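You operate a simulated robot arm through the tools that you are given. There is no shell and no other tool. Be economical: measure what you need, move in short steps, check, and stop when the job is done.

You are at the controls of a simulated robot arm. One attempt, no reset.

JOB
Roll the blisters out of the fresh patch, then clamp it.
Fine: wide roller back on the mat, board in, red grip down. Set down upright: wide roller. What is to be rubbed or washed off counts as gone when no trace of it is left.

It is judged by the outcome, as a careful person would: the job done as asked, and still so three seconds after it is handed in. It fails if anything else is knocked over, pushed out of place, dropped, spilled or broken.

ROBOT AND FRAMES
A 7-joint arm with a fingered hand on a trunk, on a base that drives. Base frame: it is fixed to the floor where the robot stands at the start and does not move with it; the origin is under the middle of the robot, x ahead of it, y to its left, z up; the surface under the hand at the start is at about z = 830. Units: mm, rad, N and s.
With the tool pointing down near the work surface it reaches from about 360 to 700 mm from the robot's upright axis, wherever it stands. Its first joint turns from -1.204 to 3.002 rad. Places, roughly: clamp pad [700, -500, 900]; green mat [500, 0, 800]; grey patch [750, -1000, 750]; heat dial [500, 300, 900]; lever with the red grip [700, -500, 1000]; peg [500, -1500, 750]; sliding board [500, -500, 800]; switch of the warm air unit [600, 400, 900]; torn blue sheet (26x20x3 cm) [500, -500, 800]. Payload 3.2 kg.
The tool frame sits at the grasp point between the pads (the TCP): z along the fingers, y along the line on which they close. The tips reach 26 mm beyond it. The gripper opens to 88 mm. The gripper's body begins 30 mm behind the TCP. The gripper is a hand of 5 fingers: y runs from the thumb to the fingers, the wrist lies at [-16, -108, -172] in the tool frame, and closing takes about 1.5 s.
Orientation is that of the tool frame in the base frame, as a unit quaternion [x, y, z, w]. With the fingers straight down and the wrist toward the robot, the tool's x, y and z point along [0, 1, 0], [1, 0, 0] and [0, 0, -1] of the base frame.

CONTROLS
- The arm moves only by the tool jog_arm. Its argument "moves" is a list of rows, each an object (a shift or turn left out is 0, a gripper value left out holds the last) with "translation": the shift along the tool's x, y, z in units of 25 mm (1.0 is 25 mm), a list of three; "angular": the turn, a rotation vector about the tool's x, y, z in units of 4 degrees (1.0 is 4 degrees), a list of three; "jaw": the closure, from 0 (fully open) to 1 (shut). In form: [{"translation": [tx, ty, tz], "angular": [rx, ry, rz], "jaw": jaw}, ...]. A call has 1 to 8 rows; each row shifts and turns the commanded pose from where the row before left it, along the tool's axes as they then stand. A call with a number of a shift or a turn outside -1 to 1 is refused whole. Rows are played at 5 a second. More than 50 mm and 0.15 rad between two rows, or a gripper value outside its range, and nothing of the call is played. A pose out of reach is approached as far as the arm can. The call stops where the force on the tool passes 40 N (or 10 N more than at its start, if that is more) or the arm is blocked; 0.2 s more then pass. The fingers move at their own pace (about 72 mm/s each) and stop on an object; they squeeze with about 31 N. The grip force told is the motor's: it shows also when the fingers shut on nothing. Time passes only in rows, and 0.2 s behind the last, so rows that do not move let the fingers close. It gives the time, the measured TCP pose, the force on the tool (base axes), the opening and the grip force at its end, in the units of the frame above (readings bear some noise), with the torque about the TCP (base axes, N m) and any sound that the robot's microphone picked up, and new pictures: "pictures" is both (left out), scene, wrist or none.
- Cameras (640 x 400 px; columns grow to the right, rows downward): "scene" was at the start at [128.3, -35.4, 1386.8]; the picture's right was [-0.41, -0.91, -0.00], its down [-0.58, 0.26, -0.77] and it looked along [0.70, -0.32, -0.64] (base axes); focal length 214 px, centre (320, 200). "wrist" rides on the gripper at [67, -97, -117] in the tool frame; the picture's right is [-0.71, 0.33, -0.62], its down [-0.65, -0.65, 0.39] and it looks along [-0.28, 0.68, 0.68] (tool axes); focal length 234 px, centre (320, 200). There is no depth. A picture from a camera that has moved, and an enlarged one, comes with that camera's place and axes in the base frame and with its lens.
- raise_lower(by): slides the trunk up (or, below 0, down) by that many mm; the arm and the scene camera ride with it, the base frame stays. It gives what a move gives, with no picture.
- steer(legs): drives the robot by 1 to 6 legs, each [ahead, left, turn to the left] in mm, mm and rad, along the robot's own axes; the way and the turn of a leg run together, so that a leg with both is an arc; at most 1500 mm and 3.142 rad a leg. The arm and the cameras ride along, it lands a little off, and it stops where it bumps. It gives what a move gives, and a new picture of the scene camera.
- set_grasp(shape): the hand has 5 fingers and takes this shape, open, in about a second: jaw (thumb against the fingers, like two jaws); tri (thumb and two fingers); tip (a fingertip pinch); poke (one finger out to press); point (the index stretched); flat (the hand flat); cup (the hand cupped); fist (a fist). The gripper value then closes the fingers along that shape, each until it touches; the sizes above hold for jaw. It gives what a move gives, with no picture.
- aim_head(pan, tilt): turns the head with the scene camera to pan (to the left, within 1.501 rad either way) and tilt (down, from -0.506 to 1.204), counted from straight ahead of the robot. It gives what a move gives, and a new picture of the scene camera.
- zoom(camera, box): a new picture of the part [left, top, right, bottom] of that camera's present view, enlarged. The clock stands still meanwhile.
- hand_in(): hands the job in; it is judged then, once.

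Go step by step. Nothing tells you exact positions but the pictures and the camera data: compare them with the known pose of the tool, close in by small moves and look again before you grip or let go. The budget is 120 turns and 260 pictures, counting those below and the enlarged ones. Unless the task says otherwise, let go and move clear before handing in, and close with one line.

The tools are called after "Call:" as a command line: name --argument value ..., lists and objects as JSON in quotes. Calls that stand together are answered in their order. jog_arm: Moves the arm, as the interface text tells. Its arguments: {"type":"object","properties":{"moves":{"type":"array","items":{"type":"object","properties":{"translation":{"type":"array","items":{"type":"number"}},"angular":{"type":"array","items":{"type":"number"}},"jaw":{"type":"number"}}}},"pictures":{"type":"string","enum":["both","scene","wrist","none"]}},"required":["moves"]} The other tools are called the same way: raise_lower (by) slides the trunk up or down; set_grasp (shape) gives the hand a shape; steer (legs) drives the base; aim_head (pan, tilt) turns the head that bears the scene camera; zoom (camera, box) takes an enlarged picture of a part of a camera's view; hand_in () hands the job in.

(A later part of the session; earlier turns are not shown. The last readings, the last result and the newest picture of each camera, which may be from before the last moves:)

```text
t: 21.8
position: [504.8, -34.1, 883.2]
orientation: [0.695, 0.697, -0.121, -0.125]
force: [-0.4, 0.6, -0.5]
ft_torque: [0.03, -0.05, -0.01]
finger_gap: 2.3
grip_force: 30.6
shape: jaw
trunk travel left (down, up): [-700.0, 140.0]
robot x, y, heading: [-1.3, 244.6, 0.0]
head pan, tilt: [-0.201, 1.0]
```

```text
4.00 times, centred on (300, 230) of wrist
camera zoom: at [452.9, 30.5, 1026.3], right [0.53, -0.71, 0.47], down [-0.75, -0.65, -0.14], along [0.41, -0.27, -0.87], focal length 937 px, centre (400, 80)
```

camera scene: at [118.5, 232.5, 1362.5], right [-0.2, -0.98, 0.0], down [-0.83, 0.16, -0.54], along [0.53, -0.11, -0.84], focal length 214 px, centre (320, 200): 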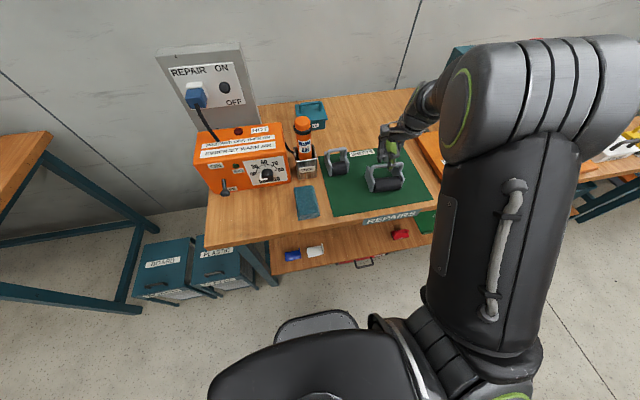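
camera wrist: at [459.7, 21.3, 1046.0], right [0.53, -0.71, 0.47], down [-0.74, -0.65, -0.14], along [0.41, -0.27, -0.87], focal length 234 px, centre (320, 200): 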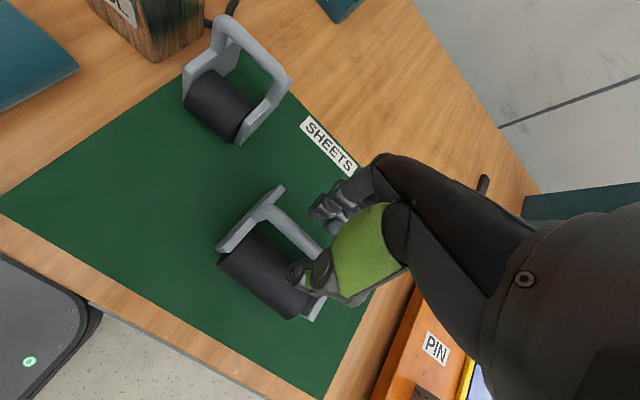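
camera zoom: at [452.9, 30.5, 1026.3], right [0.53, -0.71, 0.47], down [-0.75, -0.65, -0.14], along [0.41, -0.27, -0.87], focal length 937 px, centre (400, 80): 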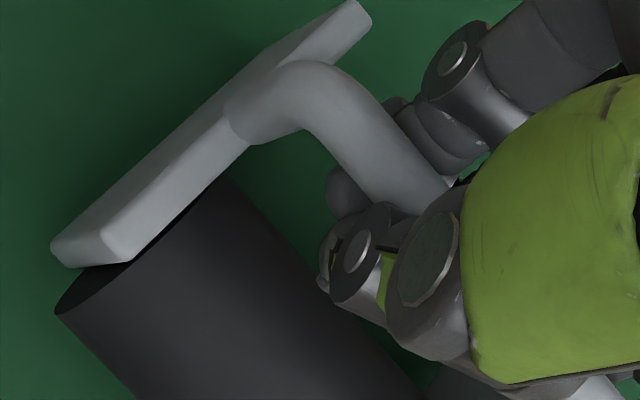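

The fingers now wrap under the bar with the thumb in front. I'll lift about 60 mm and check that the roller comes up securely.

Call:
jog_arm --moves '[{"translation": [0, -0.17, -0.47]}, {"translation": [0, -0.17, -0.47]}, {"translation": [0, -0.34, -0.94]}, {"translation": [0, -0.34, -0.94]}, {"translation": [0, 0, 0]}]'

Call:
zoom --camera "scene" --box '[346, 125, 442, 185]'

Call:
zoom --camera "wrist" --box '[220, 180, 380, 280]'

```text
t: 23.0
position: [504.5, -35.3, 957.9]
orientation: [0.695, 0.697, -0.122, -0.125]
force: [-0.3, 0.9, -3.0]
ft_torque: [0.05, -0.04, -0.01]
finger_gap: 2.4
grip_force: 30.6
shape: jaw
trunk travel left (down, up): [-700.0, 140.0]
robot x, y, heading: [-0.5, 244.9, 0.003]
head pan, tilt: [-0.201, 1.0]
camera scene: at [119.3, 231.8, 1362.4], right [-0.2, -0.98, 0.0], down [-0.83, 0.16, -0.54], along [0.53, -0.11, -0.84], focal length 214 px, centre (320, 200)
camera wrist: at [453.1, 30.8, 1100.9], right [0.53, -0.71, 0.47], down [-0.75, -0.65, -0.14], along [0.41, -0.27, -0.87], focal length 234 px, centre (320, 200)
```

scene: 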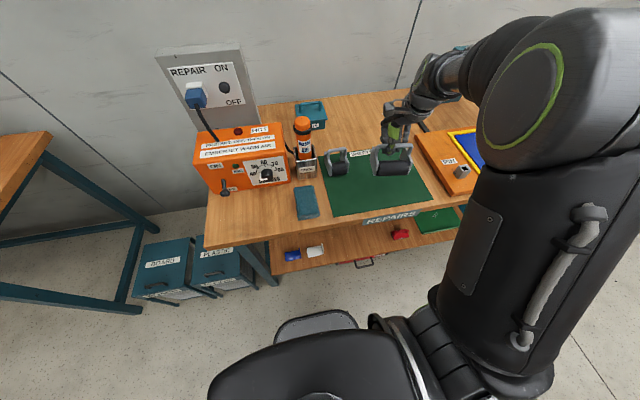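
wrist: 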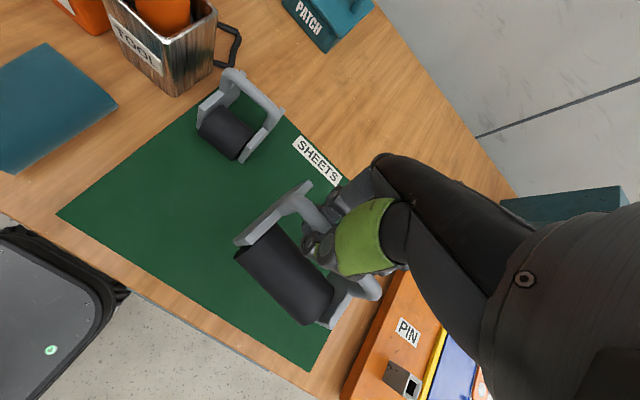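

```text
6.67 times, centred on (394, 155) of scene
camera zoom: at [119.3, 231.8, 1362.4], right [-0.2, -0.98, 0.0], down [-0.83, 0.16, -0.54], along [0.53, -0.11, -0.84], focal length 1430 px, centre (-173, 500)
```

zoom: 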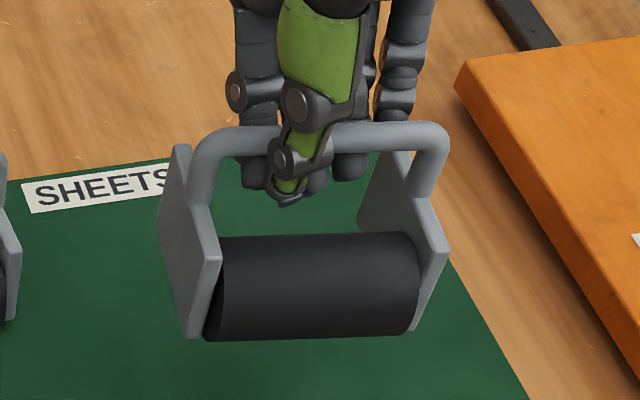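

```text
4.00 times, centred on (300, 230) of wrist
camera zoom: at [453.1, 30.8, 1100.9], right [0.53, -0.71, 0.47], down [-0.75, -0.65, -0.14], along [0.41, -0.27, -0.87], focal length 937 px, centre (400, 80)
```

zoom: 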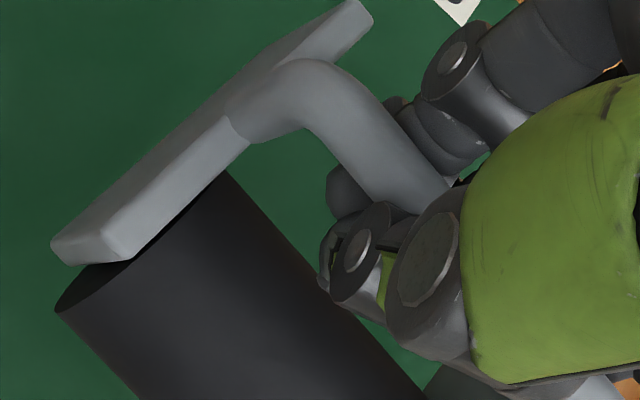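

The roller is held firmly in the same attitude (about 3 N). I'll bring the tool upright so the frame's rear feet lift clear, raise it, then drive right to the patch.

Call:
jog_arm --moves '[{"translation": [0, -0.34, -0.94], "angular": [-1, 0, 0]}, {"translation": [0, -0.25, -0.94], "angular": [-1, 0, 0]}, {"angular": [-1, 0, 0]}, {"angular": [-1, 0, 0]}, {"angular": [-1, 0, 0]}, {"translation": [0, 0, 0]}]' --pictures "none"

Call:
steer --legs '[[0, -420, 0]]'

Call:
zoom --camera "scene" --box '[340, 110, 500, 210]'

Call:
zoom --camera "wrist" --box '[0, 0, 640, 400]'

```text
t: 24.4
position: [506.5, -37.4, 1007.1]
orientation: [0.706, 0.708, 0.001, -0.003]
force: [-0.4, 0.5, -2.0]
ft_torque: [0.03, -0.02, 0.02]
finger_gap: 2.6
grip_force: 31.0
shape: jaw
trunk travel left (down, up): [-700.0, 140.0]
robot x, y, heading: [2.9, 245.3, 0.003]
head pan, tilt: [-0.201, 1.0]
```

```text
t: 27.0
position: [514.9, -463.5, 1006.9]
orientation: [0.701, 0.713, 0.002, -0.002]
force: [-0.9, 0.6, -2.5]
ft_torque: [0.04, -0.02, 0.02]
finger_gap: 2.4
grip_force: 31.3
shape: jaw
trunk travel left (down, up): [-700.0, 140.0]
robot x, y, heading: [2.7, -186.1, 0.017]
head pan, tilt: [-0.201, 1.0]
camera scene: at [123.5, -200.5, 1362.4], right [-0.18, -0.98, 0.0], down [-0.83, 0.15, -0.54], along [0.53, -0.1, -0.84], focal length 214 px, centre (320, 200)
```

scene: 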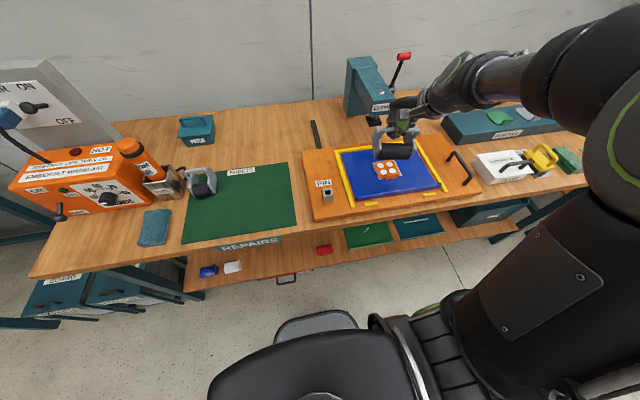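

```text
4.00 times, centred on (420, 160) of scene
camera zoom: at [123.5, -200.5, 1362.4], right [-0.18, -0.98, 0.0], down [-0.83, 0.15, -0.54], along [0.53, -0.1, -0.84], focal length 858 px, centre (-80, 360)
```

zoom: 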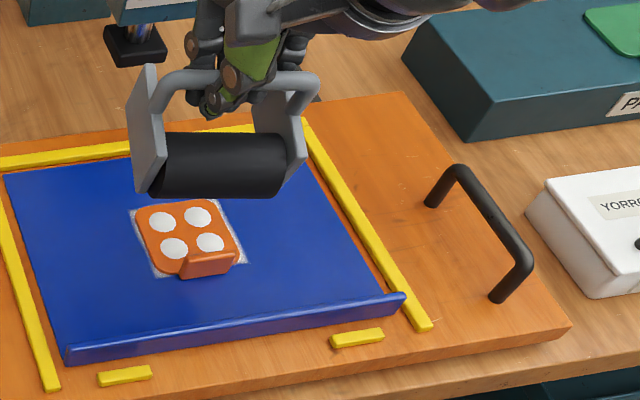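

```text
1.00 times, centred on (320, 200) of wrist (not enlarged: the box is as wide or as high as the picture)
camera zoom: at [416.4, -399.3, 1124.8], right [0.34, -0.71, 0.62], down [-0.64, -0.66, -0.39], along [0.68, -0.26, -0.68], focal length 234 px, centre (320, 200)
```

zoom: 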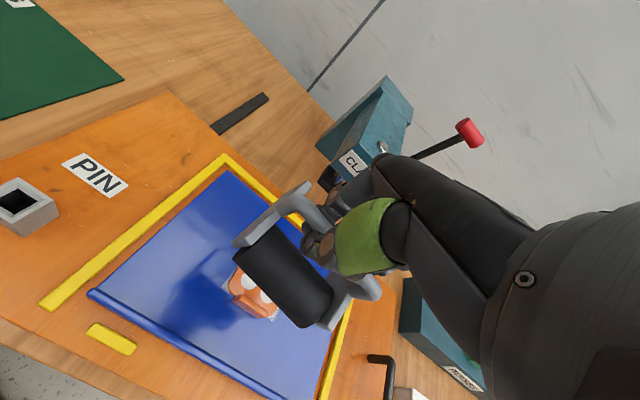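

The blisters are centred near (520, -483), with rows at x about 534 and 506 and the tab at x about 485. I'll bring the roller to just beyond the far row, close above the sheet.

Call:
jog_arm --moves '[{"translation": [-0.32, 0.86, 0.5]}, {"translation": [-0.32, 0.86, 0.5]}, {"translation": [0, 0, 0.6]}, {"translation": [0, 0, 0.6]}, {"translation": [0, 0, 0.6]}, {"translation": [0, 0, 0]}]'

Call:
zoom --camera "scene" --box '[350, 120, 446, 180]'

Call:
zoom --camera "wrist" --box '[160, 180, 352, 300]'

```text
t: 28.4
position: [556.8, -476.5, 935.5]
orientation: [0.702, 0.712, 0.001, -0.002]
force: [-0.4, -1.0, -2.4]
ft_torque: [0.0, -0.01, 0.0]
finger_gap: 2.9
grip_force: 30.9
shape: jaw
trunk travel left (down, up): [-700.0, 140.0]
robot x, y, heading: [2.0, -187.9, 0.015]
head pan, tilt: [-0.201, 1.0]
camera scene: at [123.4, -200.0, 1362.5], right [-0.18, -0.98, 0.0], down [-0.83, 0.15, -0.54], along [0.53, -0.1, -0.84], focal length 214 px, centre (320, 200)
camera wrist: at [458.4, -411.9, 1052.5], right [0.34, -0.71, 0.62], down [-0.64, -0.66, -0.39], along [0.68, -0.26, -0.68], focal length 234 px, centre (320, 200)
```

scene: 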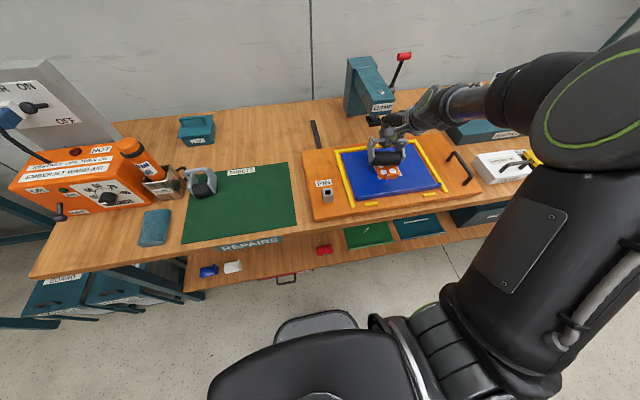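
wrist: 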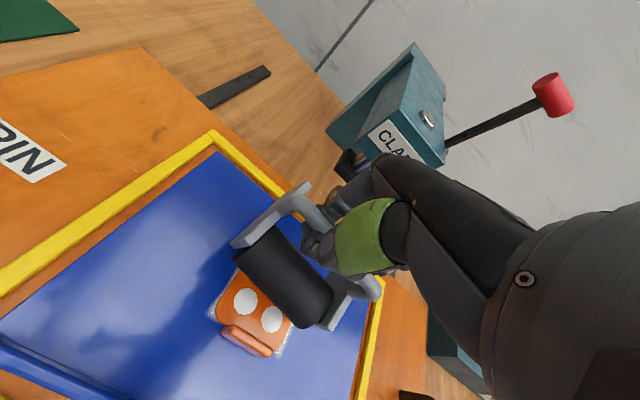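

```text
6.67 times, centred on (398, 150) of scene
camera zoom: at [123.4, -200.0, 1362.5], right [-0.18, -0.98, 0.0], down [-0.83, 0.15, -0.54], along [0.53, -0.1, -0.84], focal length 1430 px, centre (-200, 533)
```

zoom: 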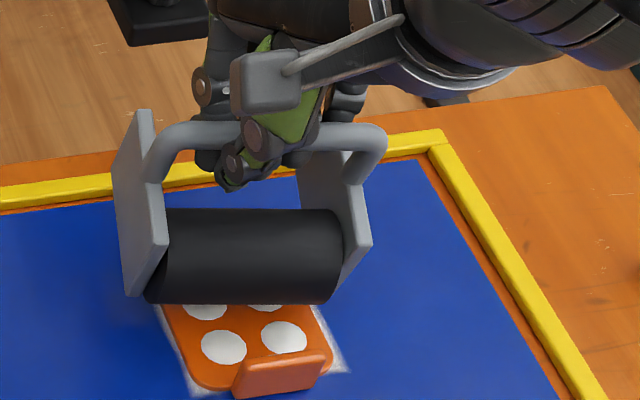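

```text
3.33 times, centred on (256, 240) of wrist
camera zoom: at [458.4, -411.9, 1052.5], right [0.34, -0.71, 0.62], down [-0.64, -0.66, -0.39], along [0.68, -0.26, -0.68], focal length 781 px, centre (533, 67)
```

zoom: 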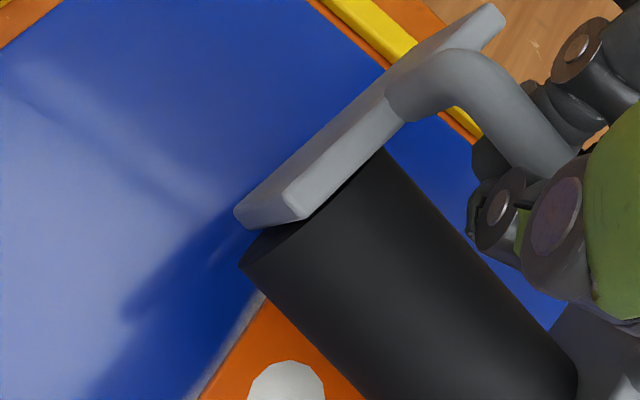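

The roller is lined up over the far side of the patch. I'll shift 5 mm right and lower it in small steps until I feel contact.

Call:
jog_arm --moves '[{"translation": [-0.2, 0, 0.2]}, {"translation": [0, 0, 0.1]}, {"translation": [0, 0, 0.1]}, {"translation": [0, 0, 0]}]' --pictures "none"

Call:
zoom --camera "scene" --box '[350, 120, 446, 180]'

```text
t: 29.4
position: [557.8, -483.3, 925.4]
orientation: [0.702, 0.713, 0.001, -0.003]
force: [0.2, 0.2, -2.8]
ft_torque: [0.03, 0.03, -0.01]
finger_gap: 2.6
grip_force: 31.1
shape: jaw
trunk travel left (down, up): [-700.0, 140.0]
robot x, y, heading: [2.7, -187.9, 0.017]
head pan, tilt: [-0.201, 1.0]
```

```text
6.67 times, centred on (398, 150) of scene
camera zoom: at [123.6, -200.1, 1362.4], right [-0.18, -0.98, 0.0], down [-0.83, 0.15, -0.54], along [0.53, -0.1, -0.84], focal length 1430 px, centre (-200, 533)
```

zoom: 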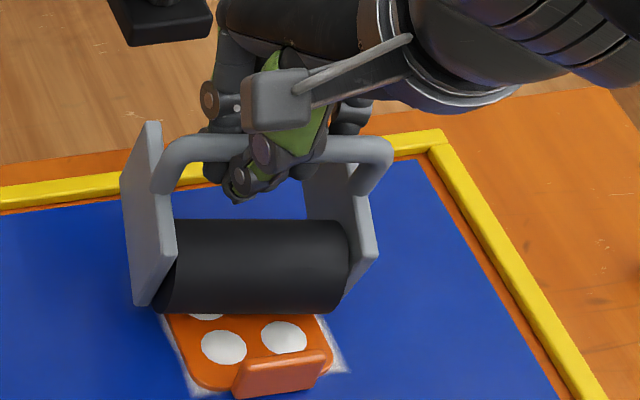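

Call:
jog_arm --moves '[{"translation": [0, 0, 0.12]}, {"translation": [0, 0, 0.12]}, {"translation": [0, 0, 0.12]}, {"translation": [0, 0, 0.12]}, {"translation": [0, 0, 0]}]' --pictures "none"

Call:
zoom --camera "scene" --box '[350, 120, 446, 180]'

```text
t: 30.6
position: [557.5, -479.8, 918.9]
orientation: [0.702, 0.712, 0.003, 0.002]
force: [5.8, 5.5, 18.6]
ft_torque: [-0.02, 0.0, 0.03]
finger_gap: 3.4
grip_force: 31.3
shape: jaw
trunk travel left (down, up): [-700.0, 140.0]
robot x, y, heading: [6.0, -187.1, 0.015]
head pan, tilt: [-0.201, 1.0]
```

```text
6.67 times, centred on (398, 150) of scene
camera zoom: at [121.2, -196.5, 1362.9], right [-0.18, -0.98, 0.0], down [-0.83, 0.15, -0.54], along [0.53, -0.1, -0.84], focal length 1430 px, centre (-200, 533)
```

zoom: 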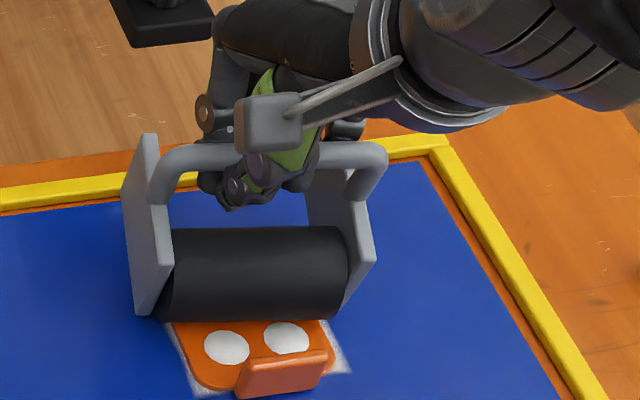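

There's contact at about 20 N. I'll roll toward the robot in small steps over both blister rows.

Call:
jog_arm --moves '[{"translation": [0, 0.3, 0]}, {"translation": [0, -0.3, 0]}, {"translation": [0, -0.3, 0]}, {"translation": [0, -0.3, 0]}, {"translation": [0, -0.3, 0]}, {"translation": [0, -0.3, 0]}, {"translation": [0, 0, 0]}]' --pictures "none"

Call:
zoom --camera "scene" --box '[350, 120, 446, 180]'

Call:
zoom --camera "wrist" --box '[160, 180, 352, 300]'

```text
t: 32.2
position: [526.8, -482.0, 915.9]
orientation: [0.701, 0.713, 0.001, -0.001]
force: [0.3, 5.6, 12.7]
ft_torque: [-0.04, -0.05, 0.04]
finger_gap: 3.4
grip_force: 31.4
shape: jaw
trunk travel left (down, up): [-700.0, 140.0]
robot x, y, heading: [3.4, -185.5, 0.015]
head pan, tilt: [-0.201, 1.0]
```

```text
6.67 times, centred on (398, 150) of scene
camera zoom: at [120.9, -197.1, 1362.8], right [-0.18, -0.98, 0.0], down [-0.83, 0.15, -0.54], along [0.53, -0.1, -0.84], focal length 1430 px, centre (-200, 533)
```

zoom: 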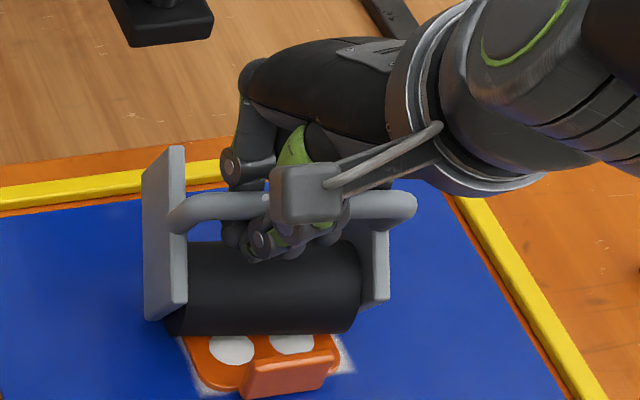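

```text
3.33 times, centred on (256, 240) of wrist
camera zoom: at [427.4, -418.0, 1033.9], right [0.34, -0.7, 0.62], down [-0.64, -0.66, -0.39], along [0.68, -0.27, -0.68], focal length 781 px, centre (533, 67)
```

zoom: 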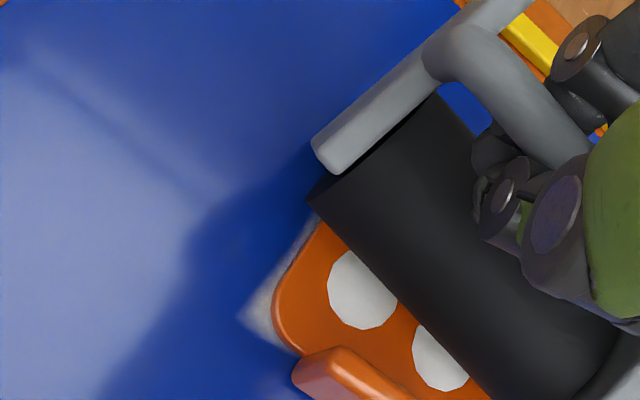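

The frame pivoted in my grip and the roller lagged behind the bar. I'll keep pulling in the same direction with a little less pressure and watch.

Call:
jog_arm --moves '[{"translation": [0, -0.3, 0]}, {"translation": [0, -0.3, 0]}, {"translation": [0, -0.3, 0]}, {"translation": [0, 0, 0]}]' --pictures "none"

Call:
zoom --camera "scene" --box '[350, 120, 446, 180]'

Call:
zoom --camera "wrist" --box '[160, 180, 352, 300]'

```text
t: 33.2
position: [505.2, -484.6, 914.3]
orientation: [0.701, 0.713, 0.0, -0.003]
force: [0.3, 3.0, 2.2]
ft_torque: [0.08, -0.03, 0.05]
finger_gap: 3.0
grip_force: 30.5
shape: jaw
trunk travel left (down, up): [-700.0, 140.0]
robot x, y, heading: [2.7, -186.3, 0.018]
head pan, tilt: [-0.201, 1.0]
```

```text
6.67 times, centred on (398, 150) of scene
camera zoom: at [122.9, -198.8, 1362.4], right [-0.18, -0.98, 0.0], down [-0.83, 0.15, -0.54], along [0.53, -0.1, -0.84], focal length 1430 px, centre (-200, 533)
```

zoom: 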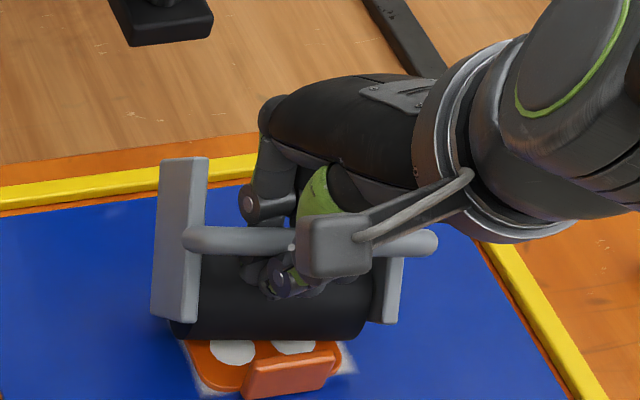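

```text
3.33 times, centred on (256, 240) of wrist
camera zoom: at [406.7, -419.6, 1032.6], right [0.34, -0.7, 0.62], down [-0.64, -0.66, -0.39], along [0.68, -0.27, -0.68], focal length 781 px, centre (533, 67)
```

zoom: 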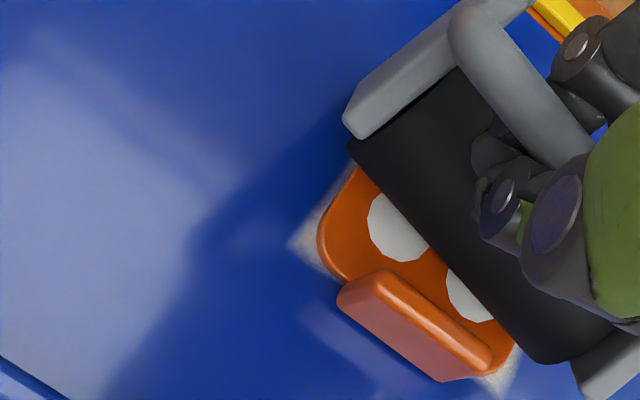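

The bar swung over the top of the roller, so pulling toward me isn't good. I'll lift and check what happened to the far blisters and how the roller sits in the hand.

Call:
jog_arm --moves '[{"translation": [0, 0, -0.5]}, {"translation": [0, 0, -1]}, {"translation": [0, 0.5, -1]}, {"translation": [0, 1, -0.5]}, {"translation": [0, 1, 0]}, {"translation": [0, 1, 0]}, {"translation": [0, 0, 0]}]' --pictures "none"

Call:
zoom --camera "scene" --box '[350, 110, 446, 170]'

Call:
zoom --camera "wrist" --box '[160, 180, 352, 300]'

```text
t: 34.8
position: [592.6, -482.4, 989.8]
orientation: [0.701, 0.713, 0.001, -0.003]
force: [-1.3, -0.7, -1.8]
ft_torque: [0.03, 0.04, 0.01]
finger_gap: 3.6
grip_force: 30.6
shape: jaw
trunk travel left (down, up): [-700.0, 140.0]
robot x, y, heading: [4.4, -191.1, 0.016]
head pan, tilt: [-0.201, 1.0]
```

```text
6.67 times, centred on (398, 140) of scene
camera zoom: at [122.9, -200.3, 1362.5], right [-0.18, -0.98, 0.0], down [-0.83, 0.15, -0.54], along [0.53, -0.1, -0.84], focal length 1430 px, centre (-200, 600)
```

zoom: 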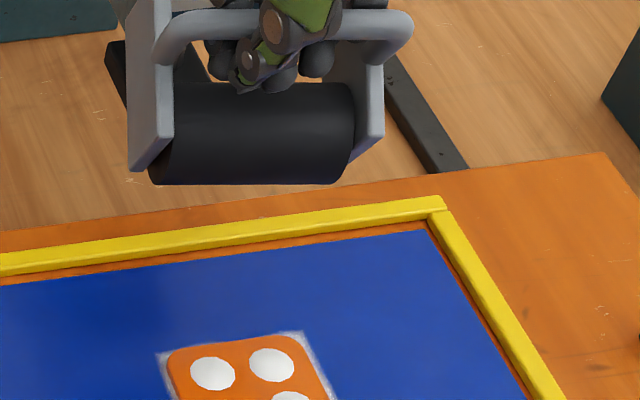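

```text
3.33 times, centred on (256, 240) of wrist
camera zoom: at [494.2, -418.3, 1107.3], right [0.34, -0.71, 0.62], down [-0.64, -0.66, -0.39], along [0.68, -0.26, -0.68], focal length 781 px, centre (533, 67)
```

zoom: 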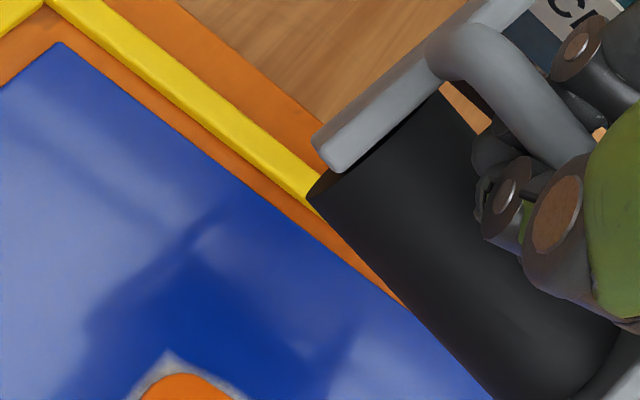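

All four blisters are still there. I'll try the other direction: set down just behind the tab and push away from the robot, so the roller trails the handle stably.

Call:
jog_arm --moves '[{"translation": [0.1, -0.94, 0.3]}, {"translation": [0, -0.94, 0.6]}, {"translation": [0, -0.92, 0.9]}, {"translation": [0, 0, 0.4]}, {"translation": [0, 0, 0.2]}, {"translation": [0, 0, 0]}]' --pictures "none"

Call:
zoom --camera "scene" --box '[350, 120, 446, 180]'

Call:
zoom --camera "wrist" --box '[160, 180, 352, 300]'

```text
t: 36.2
position: [522.4, -480.9, 929.0]
orientation: [0.702, 0.713, 0.001, -0.002]
force: [0.4, 0.3, -2.6]
ft_torque: [0.05, 0.03, -0.02]
finger_gap: 3.2
grip_force: 30.4
shape: jaw
trunk travel left (down, up): [-700.0, 140.0]
robot x, y, heading: [2.1, -188.3, 0.017]
head pan, tilt: [-0.201, 1.0]
```

```text
6.67 times, centred on (398, 150) of scene
camera zoom: at [123.6, -200.2, 1362.4], right [-0.18, -0.98, 0.0], down [-0.83, 0.15, -0.54], along [0.53, -0.1, -0.84], focal length 1430 px, centre (-200, 533)
```

zoom: 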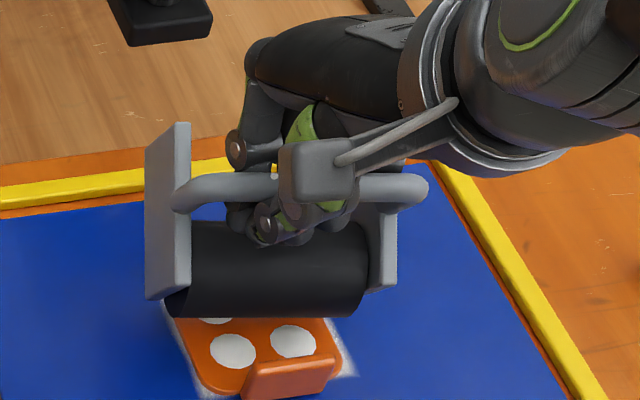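

```text
3.33 times, centred on (256, 240) of wrist
camera zoom: at [423.7, -416.6, 1047.6], right [0.34, -0.71, 0.62], down [-0.64, -0.66, -0.39], along [0.68, -0.26, -0.68], focal length 781 px, centre (533, 67)
```

zoom: 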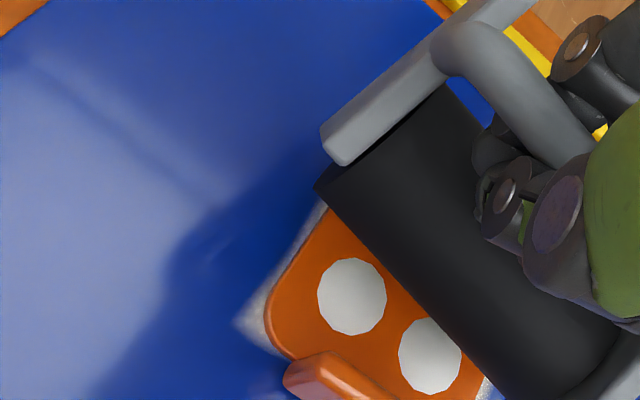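

The roller is about 20 mm too far back to cover the near row. I'll move it nearer, lower to contact and look.

Call:
jog_arm --moves '[{"translation": [0, -0.35, 0]}, {"translation": [0, -0.35, 0]}, {"translation": [0, 0, 0.16]}, {"translation": [0, 0, 0.16]}, {"translation": [0, 0, 0.12]}, {"translation": [0, 0, 0]}]' --pictures "none"

Call:
zoom --camera "scene" --box '[350, 120, 446, 180]'

Call:
zoom --camera "wrist" --box '[160, 180, 352, 300]'

```text
t: 37.6
position: [504.6, -482.2, 918.2]
orientation: [0.701, 0.713, 0.001, -0.002]
force: [0.8, -0.1, -1.7]
ft_torque: [-0.03, 0.03, 0.04]
finger_gap: 2.9
grip_force: 31.0
shape: jaw
trunk travel left (down, up): [-700.0, 140.0]
robot x, y, heading: [3.4, -188.6, 0.021]
head pan, tilt: [-0.201, 1.0]
```

```text
6.67 times, centred on (398, 150) of scene
camera zoom: at [123.6, -200.2, 1362.4], right [-0.18, -0.98, 0.0], down [-0.83, 0.15, -0.54], along [0.53, -0.1, -0.84], focal length 1430 px, centre (-200, 533)
```

zoom: 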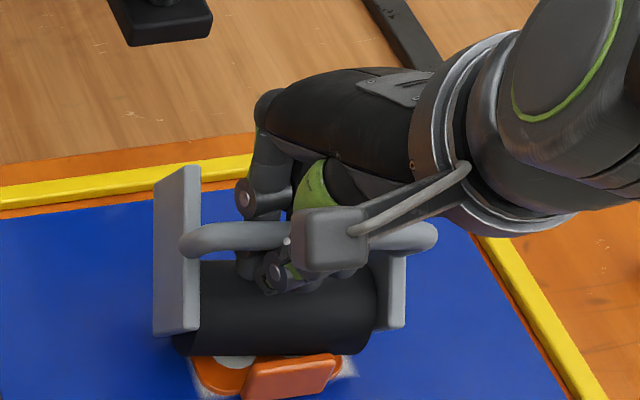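

```text
3.33 times, centred on (256, 240) of wrist
camera zoom: at [406.4, -417.5, 1036.3], right [0.34, -0.7, 0.62], down [-0.64, -0.66, -0.39], along [0.68, -0.26, -0.68], focal length 781 px, centre (533, 67)
```

zoom: 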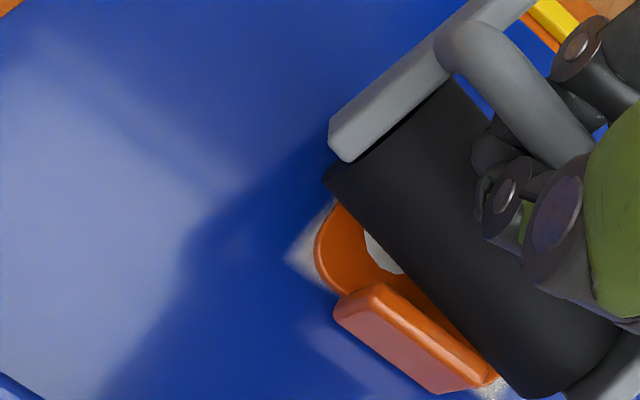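

The roller is right over the near row and almost touching the tab. I'll press down, then push away from the robot.

Call:
jog_arm --moves '[{"translation": [0, 0, 0.12]}, {"translation": [0, 0, 0.12]}, {"translation": [0, 0, 0.12]}, {"translation": [0, 0, 0]}]' --pictures "none"

Call:
zoom --camera "scene" --box '[350, 120, 446, 180]'

```text
t: 38.6
position: [504.7, -480.6, 910.0]
orientation: [0.701, 0.713, 0.0, -0.003]
force: [1.3, 0.8, 4.6]
ft_torque: [-0.05, 0.0, 0.08]
finger_gap: 2.5
grip_force: 31.1
shape: jaw
trunk travel left (down, up): [-700.0, 140.0]
robot x, y, heading: [3.1, -185.0, 0.02]
head pan, tilt: [-0.201, 1.0]
```

```text
6.67 times, centred on (398, 150) of scene
camera zoom: at [122.4, -199.0, 1362.5], right [-0.18, -0.98, 0.0], down [-0.83, 0.15, -0.54], along [0.53, -0.1, -0.84], focal length 1430 px, centre (-200, 533)
```

zoom: 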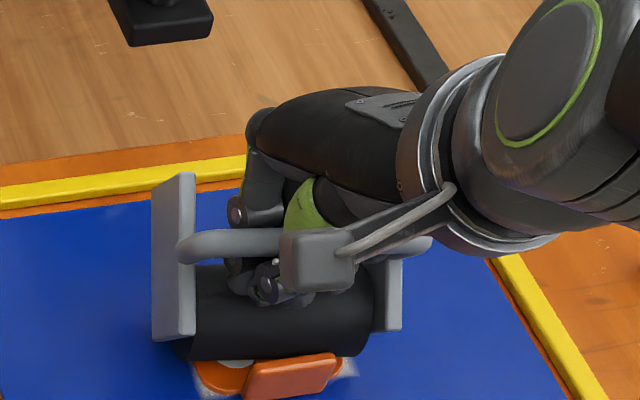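

There's light contact. I'll press 4 mm more and push +x in 6 mm steps.

Call:
jog_arm --moves '[{"translation": [0, 0, 0.16]}, {"translation": [0, 0.25, 0]}, {"translation": [0, 0.25, 0]}, {"translation": [0, 0.25, 0]}, {"translation": [0, 0.25, 0]}, {"translation": [0, 0.25, 0]}, {"translation": [0, 0.25, 0]}, {"translation": [0, 0, 0]}]' --pictures "none"

Call:
zoom --camera "scene" --box '[350, 120, 446, 180]'

Call:
zoom --camera "wrist" --box '[160, 180, 352, 300]'

```text
t: 40.4
position: [542.3, -479.5, 905.8]
orientation: [0.702, 0.713, 0.0, -0.003]
force: [0.5, -0.6, -0.3]
ft_torque: [0.03, -0.02, 0.02]
finger_gap: 1.9
grip_force: 31.1
shape: jaw
trunk travel left (down, up): [-700.0, 140.0]
robot x, y, heading: [6.3, -185.8, 0.015]
head pan, tilt: [-0.201, 1.0]
```

```text
6.67 times, centred on (398, 150) of scene
camera zoom: at [123.2, -200.3, 1362.5], right [-0.18, -0.98, 0.0], down [-0.83, 0.15, -0.54], along [0.53, -0.1, -0.84], focal length 1430 px, centre (-200, 533)
```

zoom: 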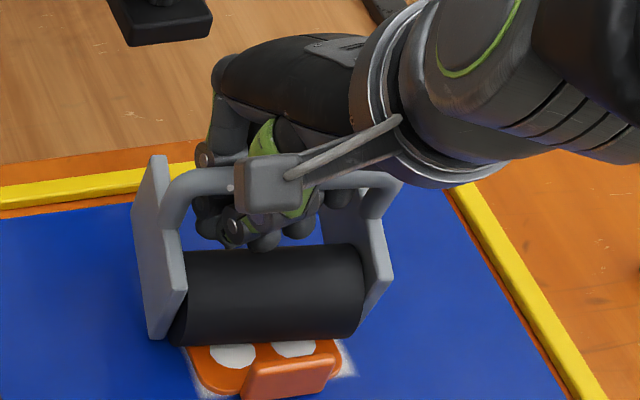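

```text
3.33 times, centred on (256, 240) of wrist
camera zoom: at [444.0, -416.3, 1023.3], right [0.34, -0.71, 0.62], down [-0.64, -0.66, -0.39], along [0.68, -0.26, -0.68], focal length 781 px, centre (533, 67)
```

zoom: 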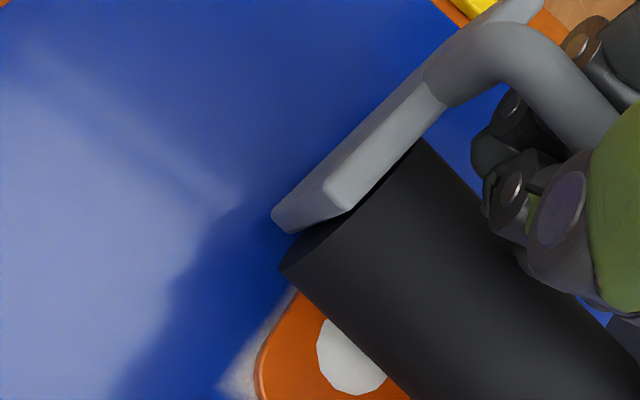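

The frame swung back to its resting attitude and the pressure dropped. I'll press down again until I get about 15 N, then continue pushing.

Call:
jog_arm --moves '[{"translation": [0, 0, 0.12]}, {"translation": [0, 0, 0.12]}, {"translation": [0, 0, 0.12]}, {"translation": [0, 0, 0]}]' --pictures "none"

Call:
zoom --camera "scene" --box '[350, 120, 446, 180]'

```text
t: 41.4
position: [541.7, -479.2, 902.6]
orientation: [0.701, 0.713, 0.004, 0.003]
force: [9.6, -1.6, 24.9]
ft_torque: [-0.18, -0.13, 0.1]
finger_gap: 2.3
grip_force: 30.8
shape: jaw
trunk travel left (down, up): [-700.0, 140.0]
robot x, y, heading: [1.9, -187.5, 0.018]
head pan, tilt: [-0.201, 1.0]
```

```text
6.67 times, centred on (398, 150) of scene
camera zoom: at [121.0, -197.9, 1363.0], right [-0.18, -0.98, 0.0], down [-0.83, 0.15, -0.54], along [0.53, -0.1, -0.84], focal length 1430 px, centre (-200, 533)
```

zoom: 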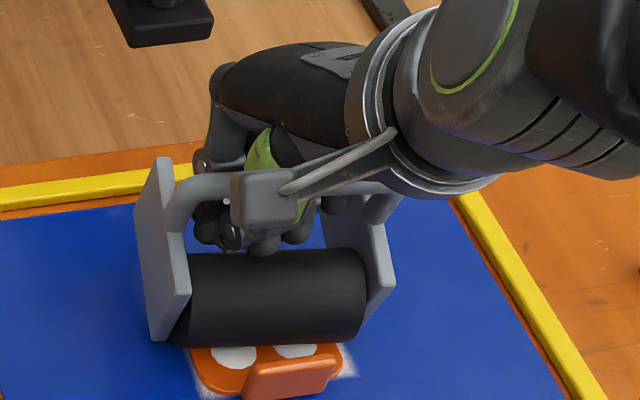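

Now it's pressed firmly at about 25 N in a stable attitude. I'll roll away 30 mm over the far row, then check.

Call:
jog_arm --moves '[{"translation": [0, 0.25, 0]}, {"translation": [0, 0.25, 0]}, {"translation": [0, 0.25, 0]}, {"translation": [0, 0.25, 0]}, {"translation": [0, 0.25, 0]}, {"translation": [0, 0, 0]}]' --pictures "none"

Call:
zoom --camera "scene" --box '[350, 120, 446, 180]'

Call:
zoom --camera "wrist" --box '[160, 180, 352, 300]'

```text
t: 42.8
position: [572.1, -480.5, 897.1]
orientation: [0.701, 0.713, 0.001, -0.002]
force: [0.0, -0.2, -1.6]
ft_torque: [0.04, -0.02, -0.01]
finger_gap: 1.5
grip_force: 31.0
shape: jaw
trunk travel left (down, up): [-700.0, 140.0]
robot x, y, heading: [3.1, -187.9, 0.017]
head pan, tilt: [-0.201, 1.0]
```

```text
6.67 times, centred on (398, 150) of scene
camera zoom: at [123.1, -200.1, 1362.4], right [-0.18, -0.98, 0.0], down [-0.83, 0.15, -0.54], along [0.53, -0.1, -0.84], focal length 1430 px, centre (-200, 533)
```

zoom: 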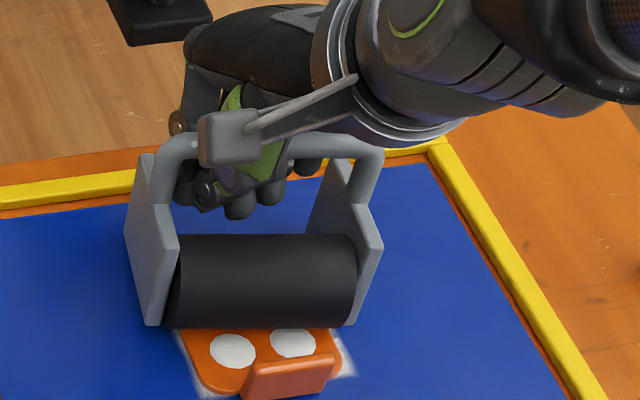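

```text
3.33 times, centred on (256, 240) of wrist
camera zoom: at [474.6, -416.2, 1015.0], right [0.35, -0.71, 0.62], down [-0.64, -0.66, -0.39], along [0.68, -0.26, -0.68], focal length 781 px, centre (533, 67)
```

zoom: 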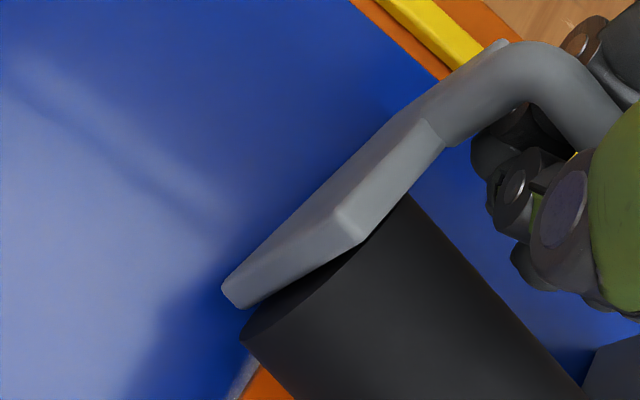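

The frame is tipping toward its feet. I'll press down until it sits on roller and feet, then check the force.

Call:
jog_arm --moves '[{"translation": [0, 0, 0.12]}, {"translation": [0, 0, 0.12]}, {"translation": [0, 0, 0.12]}, {"translation": [0, 0, 0.12]}, {"translation": [0, 0, 0.12]}, {"translation": [0, 0, 0]}]' --pictures "none"

Call:
zoom --camera "scene" --box '[350, 120, 446, 180]'

Call:
zoom --camera "wrist" --box '[160, 150, 352, 270]'

```text
t: 44.2
position: [574.0, -480.1, 882.1]
orientation: [0.701, 0.713, 0.001, -0.002]
force: [1.1, -0.7, 1.1]
ft_torque: [-0.03, 0.0, 0.03]
finger_gap: 1.5
grip_force: 31.2
shape: jaw
trunk travel left (down, up): [-700.0, 140.0]
robot x, y, heading: [5.7, -185.4, 0.019]
head pan, tilt: [-0.201, 1.0]
```

```text
6.67 times, centred on (398, 150) of scene
camera zoom: at [123.1, -199.9, 1362.5], right [-0.18, -0.98, 0.0], down [-0.83, 0.15, -0.54], along [0.53, -0.1, -0.84], focal length 1430 px, centre (-200, 533)
```

zoom: 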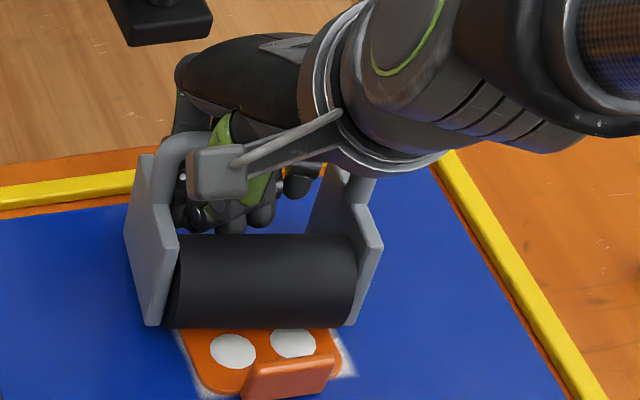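

```text
3.33 times, centred on (256, 210) of wrist
camera zoom: at [474.6, -415.3, 1000.1], right [0.34, -0.7, 0.62], down [-0.64, -0.66, -0.39], along [0.68, -0.26, -0.68], focal length 781 px, centre (533, 167)
```

zoom: 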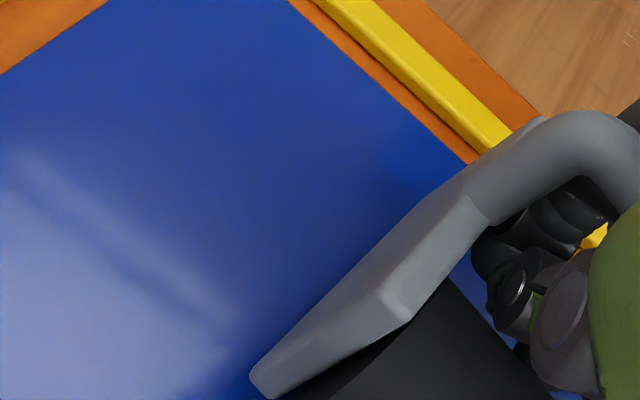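

The frame now sits flat on roller and feet, and the bar is close to the palm. I'll lower in 2 to 3 mm steps until the palm presses on the bar.

Call:
jog_arm --moves '[{"translation": [0, 0, 0.1]}, {"translation": [0, 0, 0.1]}, {"translation": [0, 0, 0]}]' --pictures "none"

Call:
zoom --camera "scene" --box '[360, 130, 424, 170]'

```text
t: 45.0
position: [573.5, -480.8, 877.5]
orientation: [0.702, 0.712, 0.002, -0.002]
force: [1.9, -0.3, 2.9]
ft_torque: [-0.01, 0.05, 0.0]
finger_gap: 1.5
grip_force: 31.2
shape: jaw
trunk travel left (down, up): [-700.0, 140.0]
robot x, y, heading: [7.4, -187.0, 0.014]
head pan, tilt: [-0.201, 1.0]
```

```text
10.00 times, centred on (392, 150) of scene
camera zoom: at [123.0, -199.9, 1362.5], right [-0.18, -0.98, 0.0], down [-0.83, 0.15, -0.54], along [0.53, -0.1, -0.84], focal length 2145 px, centre (-400, 700)
```

zoom: 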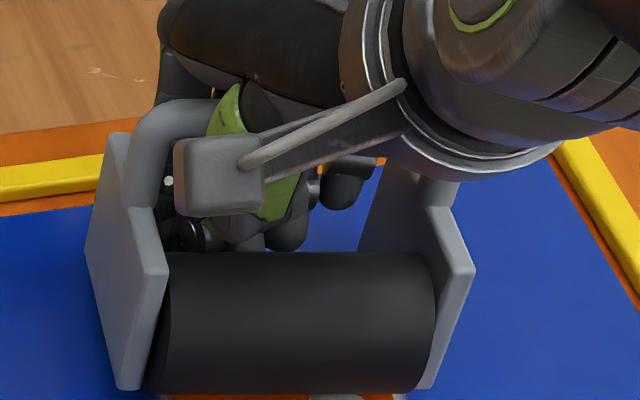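

Call:
jog_arm --moves '[{"translation": [0, 0, 0.1]}, {"translation": [0, 0, 0.1]}, {"translation": [0, 0, 0]}]' --pictures "none"

Call:
zoom --camera "wrist" --box '[192, 120, 384, 240]'

```text
t: 45.8
position: [571.9, -479.2, 871.4]
orientation: [0.701, 0.713, 0.001, -0.003]
force: [2.1, -0.2, 3.1]
ft_torque: [0.01, 0.07, -0.01]
finger_gap: 1.2
grip_force: 31.3
shape: jaw
trunk travel left (down, up): [-700.0, 140.0]
robot x, y, heading: [3.3, -190.7, 0.015]
head pan, tilt: [-0.201, 1.0]
```

```text
3.33 times, centred on (288, 180) of wrist
camera zoom: at [474.6, -415.4, 989.3], right [0.35, -0.7, 0.62], down [-0.64, -0.66, -0.39], along [0.68, -0.26, -0.68], focal length 781 px, centre (427, 267)
```

zoom: 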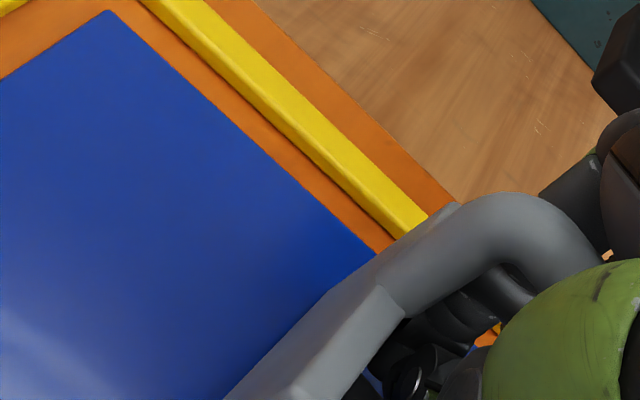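

Call:
jog_arm --moves '[{"translation": [0, 0, 0.1]}, {"translation": [0, 0, 0.1]}, {"translation": [0, 0, 0]}]' --pictures "none"

Call:
zoom --camera "scene" --box '[360, 130, 424, 170]'

```text
t: 46.6
position: [571.9, -480.5, 866.0]
orientation: [0.702, 0.712, 0.001, -0.003]
force: [3.0, 0.2, 4.1]
ft_torque: [0.01, 0.11, -0.03]
finger_gap: 1.3
grip_force: 30.9
shape: jaw
trunk travel left (down, up): [-700.0, 140.0]
robot x, y, heading: [6.5, -185.7, 0.013]
head pan, tilt: [-0.201, 1.0]
```

```text
10.00 times, centred on (392, 150) of scene
camera zoom: at [123.1, -199.7, 1362.5], right [-0.18, -0.98, 0.0], down [-0.83, 0.15, -0.54], along [0.53, -0.1, -0.84], focal length 2145 px, centre (-400, 700)
```

zoom: 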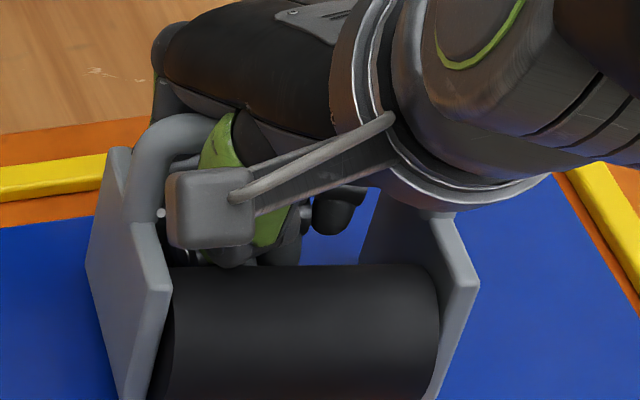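

The hand only slides deeper without gripping. I'll raise it back, open in place with the roller standing on the sheet, and regrip so the pads pinch the bar itself.

Call:
jog_arm --moves '[{"translation": [0, 0, -0.4]}, {"translation": [0, 0, -0.4]}, {"translation": [0, 0, -0.2]}, {"jaw": 0.55}, {"jaw": 0.55}, {"jaw": 0.55}, {"jaw": 0.55}]'

Call:
zoom --camera "scene" --box '[350, 120, 446, 180]'

Call:
zoom --camera "wrist" --box '[192, 120, 384, 240]'

```text
t: 48.2
position: [573.7, -480.2, 891.1]
orientation: [0.702, 0.713, 0.001, -0.002]
force: [1.0, -0.2, 0.4]
ft_torque: [-0.03, -0.04, 0.01]
finger_gap: 39.5
grip_force: 0.1
shape: jaw
trunk travel left (down, up): [-700.0, 140.0]
robot x, y, heading: [5.1, -190.0, 0.018]
head pan, tilt: [-0.201, 1.0]
camera scene: at [123.2, -200.0, 1362.5], right [-0.18, -0.98, 0.0], down [-0.83, 0.15, -0.54], along [0.53, -0.1, -0.84], focal length 214 px, centre (320, 200)
camera wrist: at [475.5, -415.0, 1009.8], right [0.34, -0.7, 0.62], down [-0.64, -0.66, -0.39], along [0.68, -0.26, -0.68], focal length 234 px, centre (320, 200)
```

scene: 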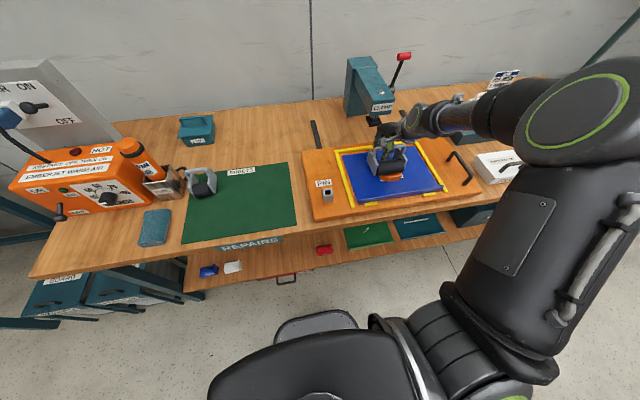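
wrist: 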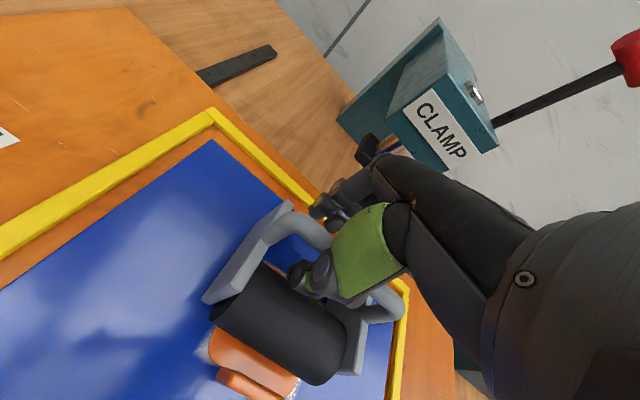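

```text
6.67 times, centred on (398, 150) of scene
camera zoom: at [123.2, -200.0, 1362.5], right [-0.18, -0.98, 0.0], down [-0.83, 0.15, -0.54], along [0.53, -0.1, -0.84], focal length 1430 px, centre (-200, 533)
```

zoom: 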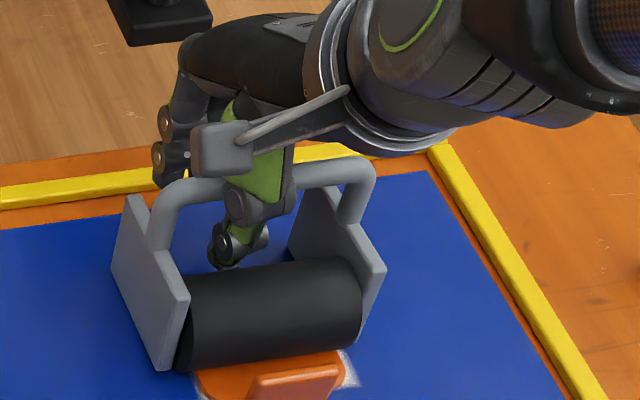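

```text
3.33 times, centred on (288, 180) of wrist
camera zoom: at [475.5, -415.0, 1009.8], right [0.34, -0.7, 0.62], down [-0.64, -0.66, -0.39], along [0.68, -0.26, -0.68], focal length 781 px, centre (427, 267)
```

zoom: 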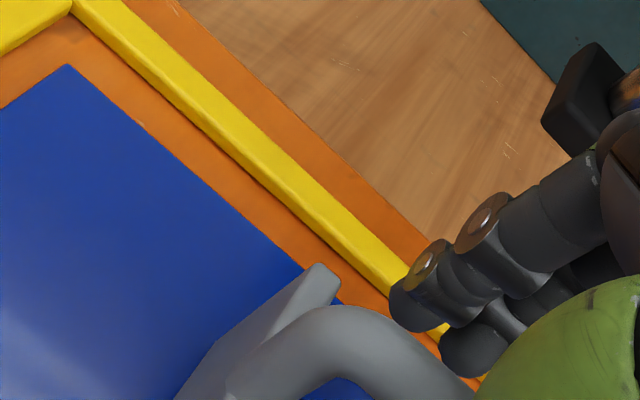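

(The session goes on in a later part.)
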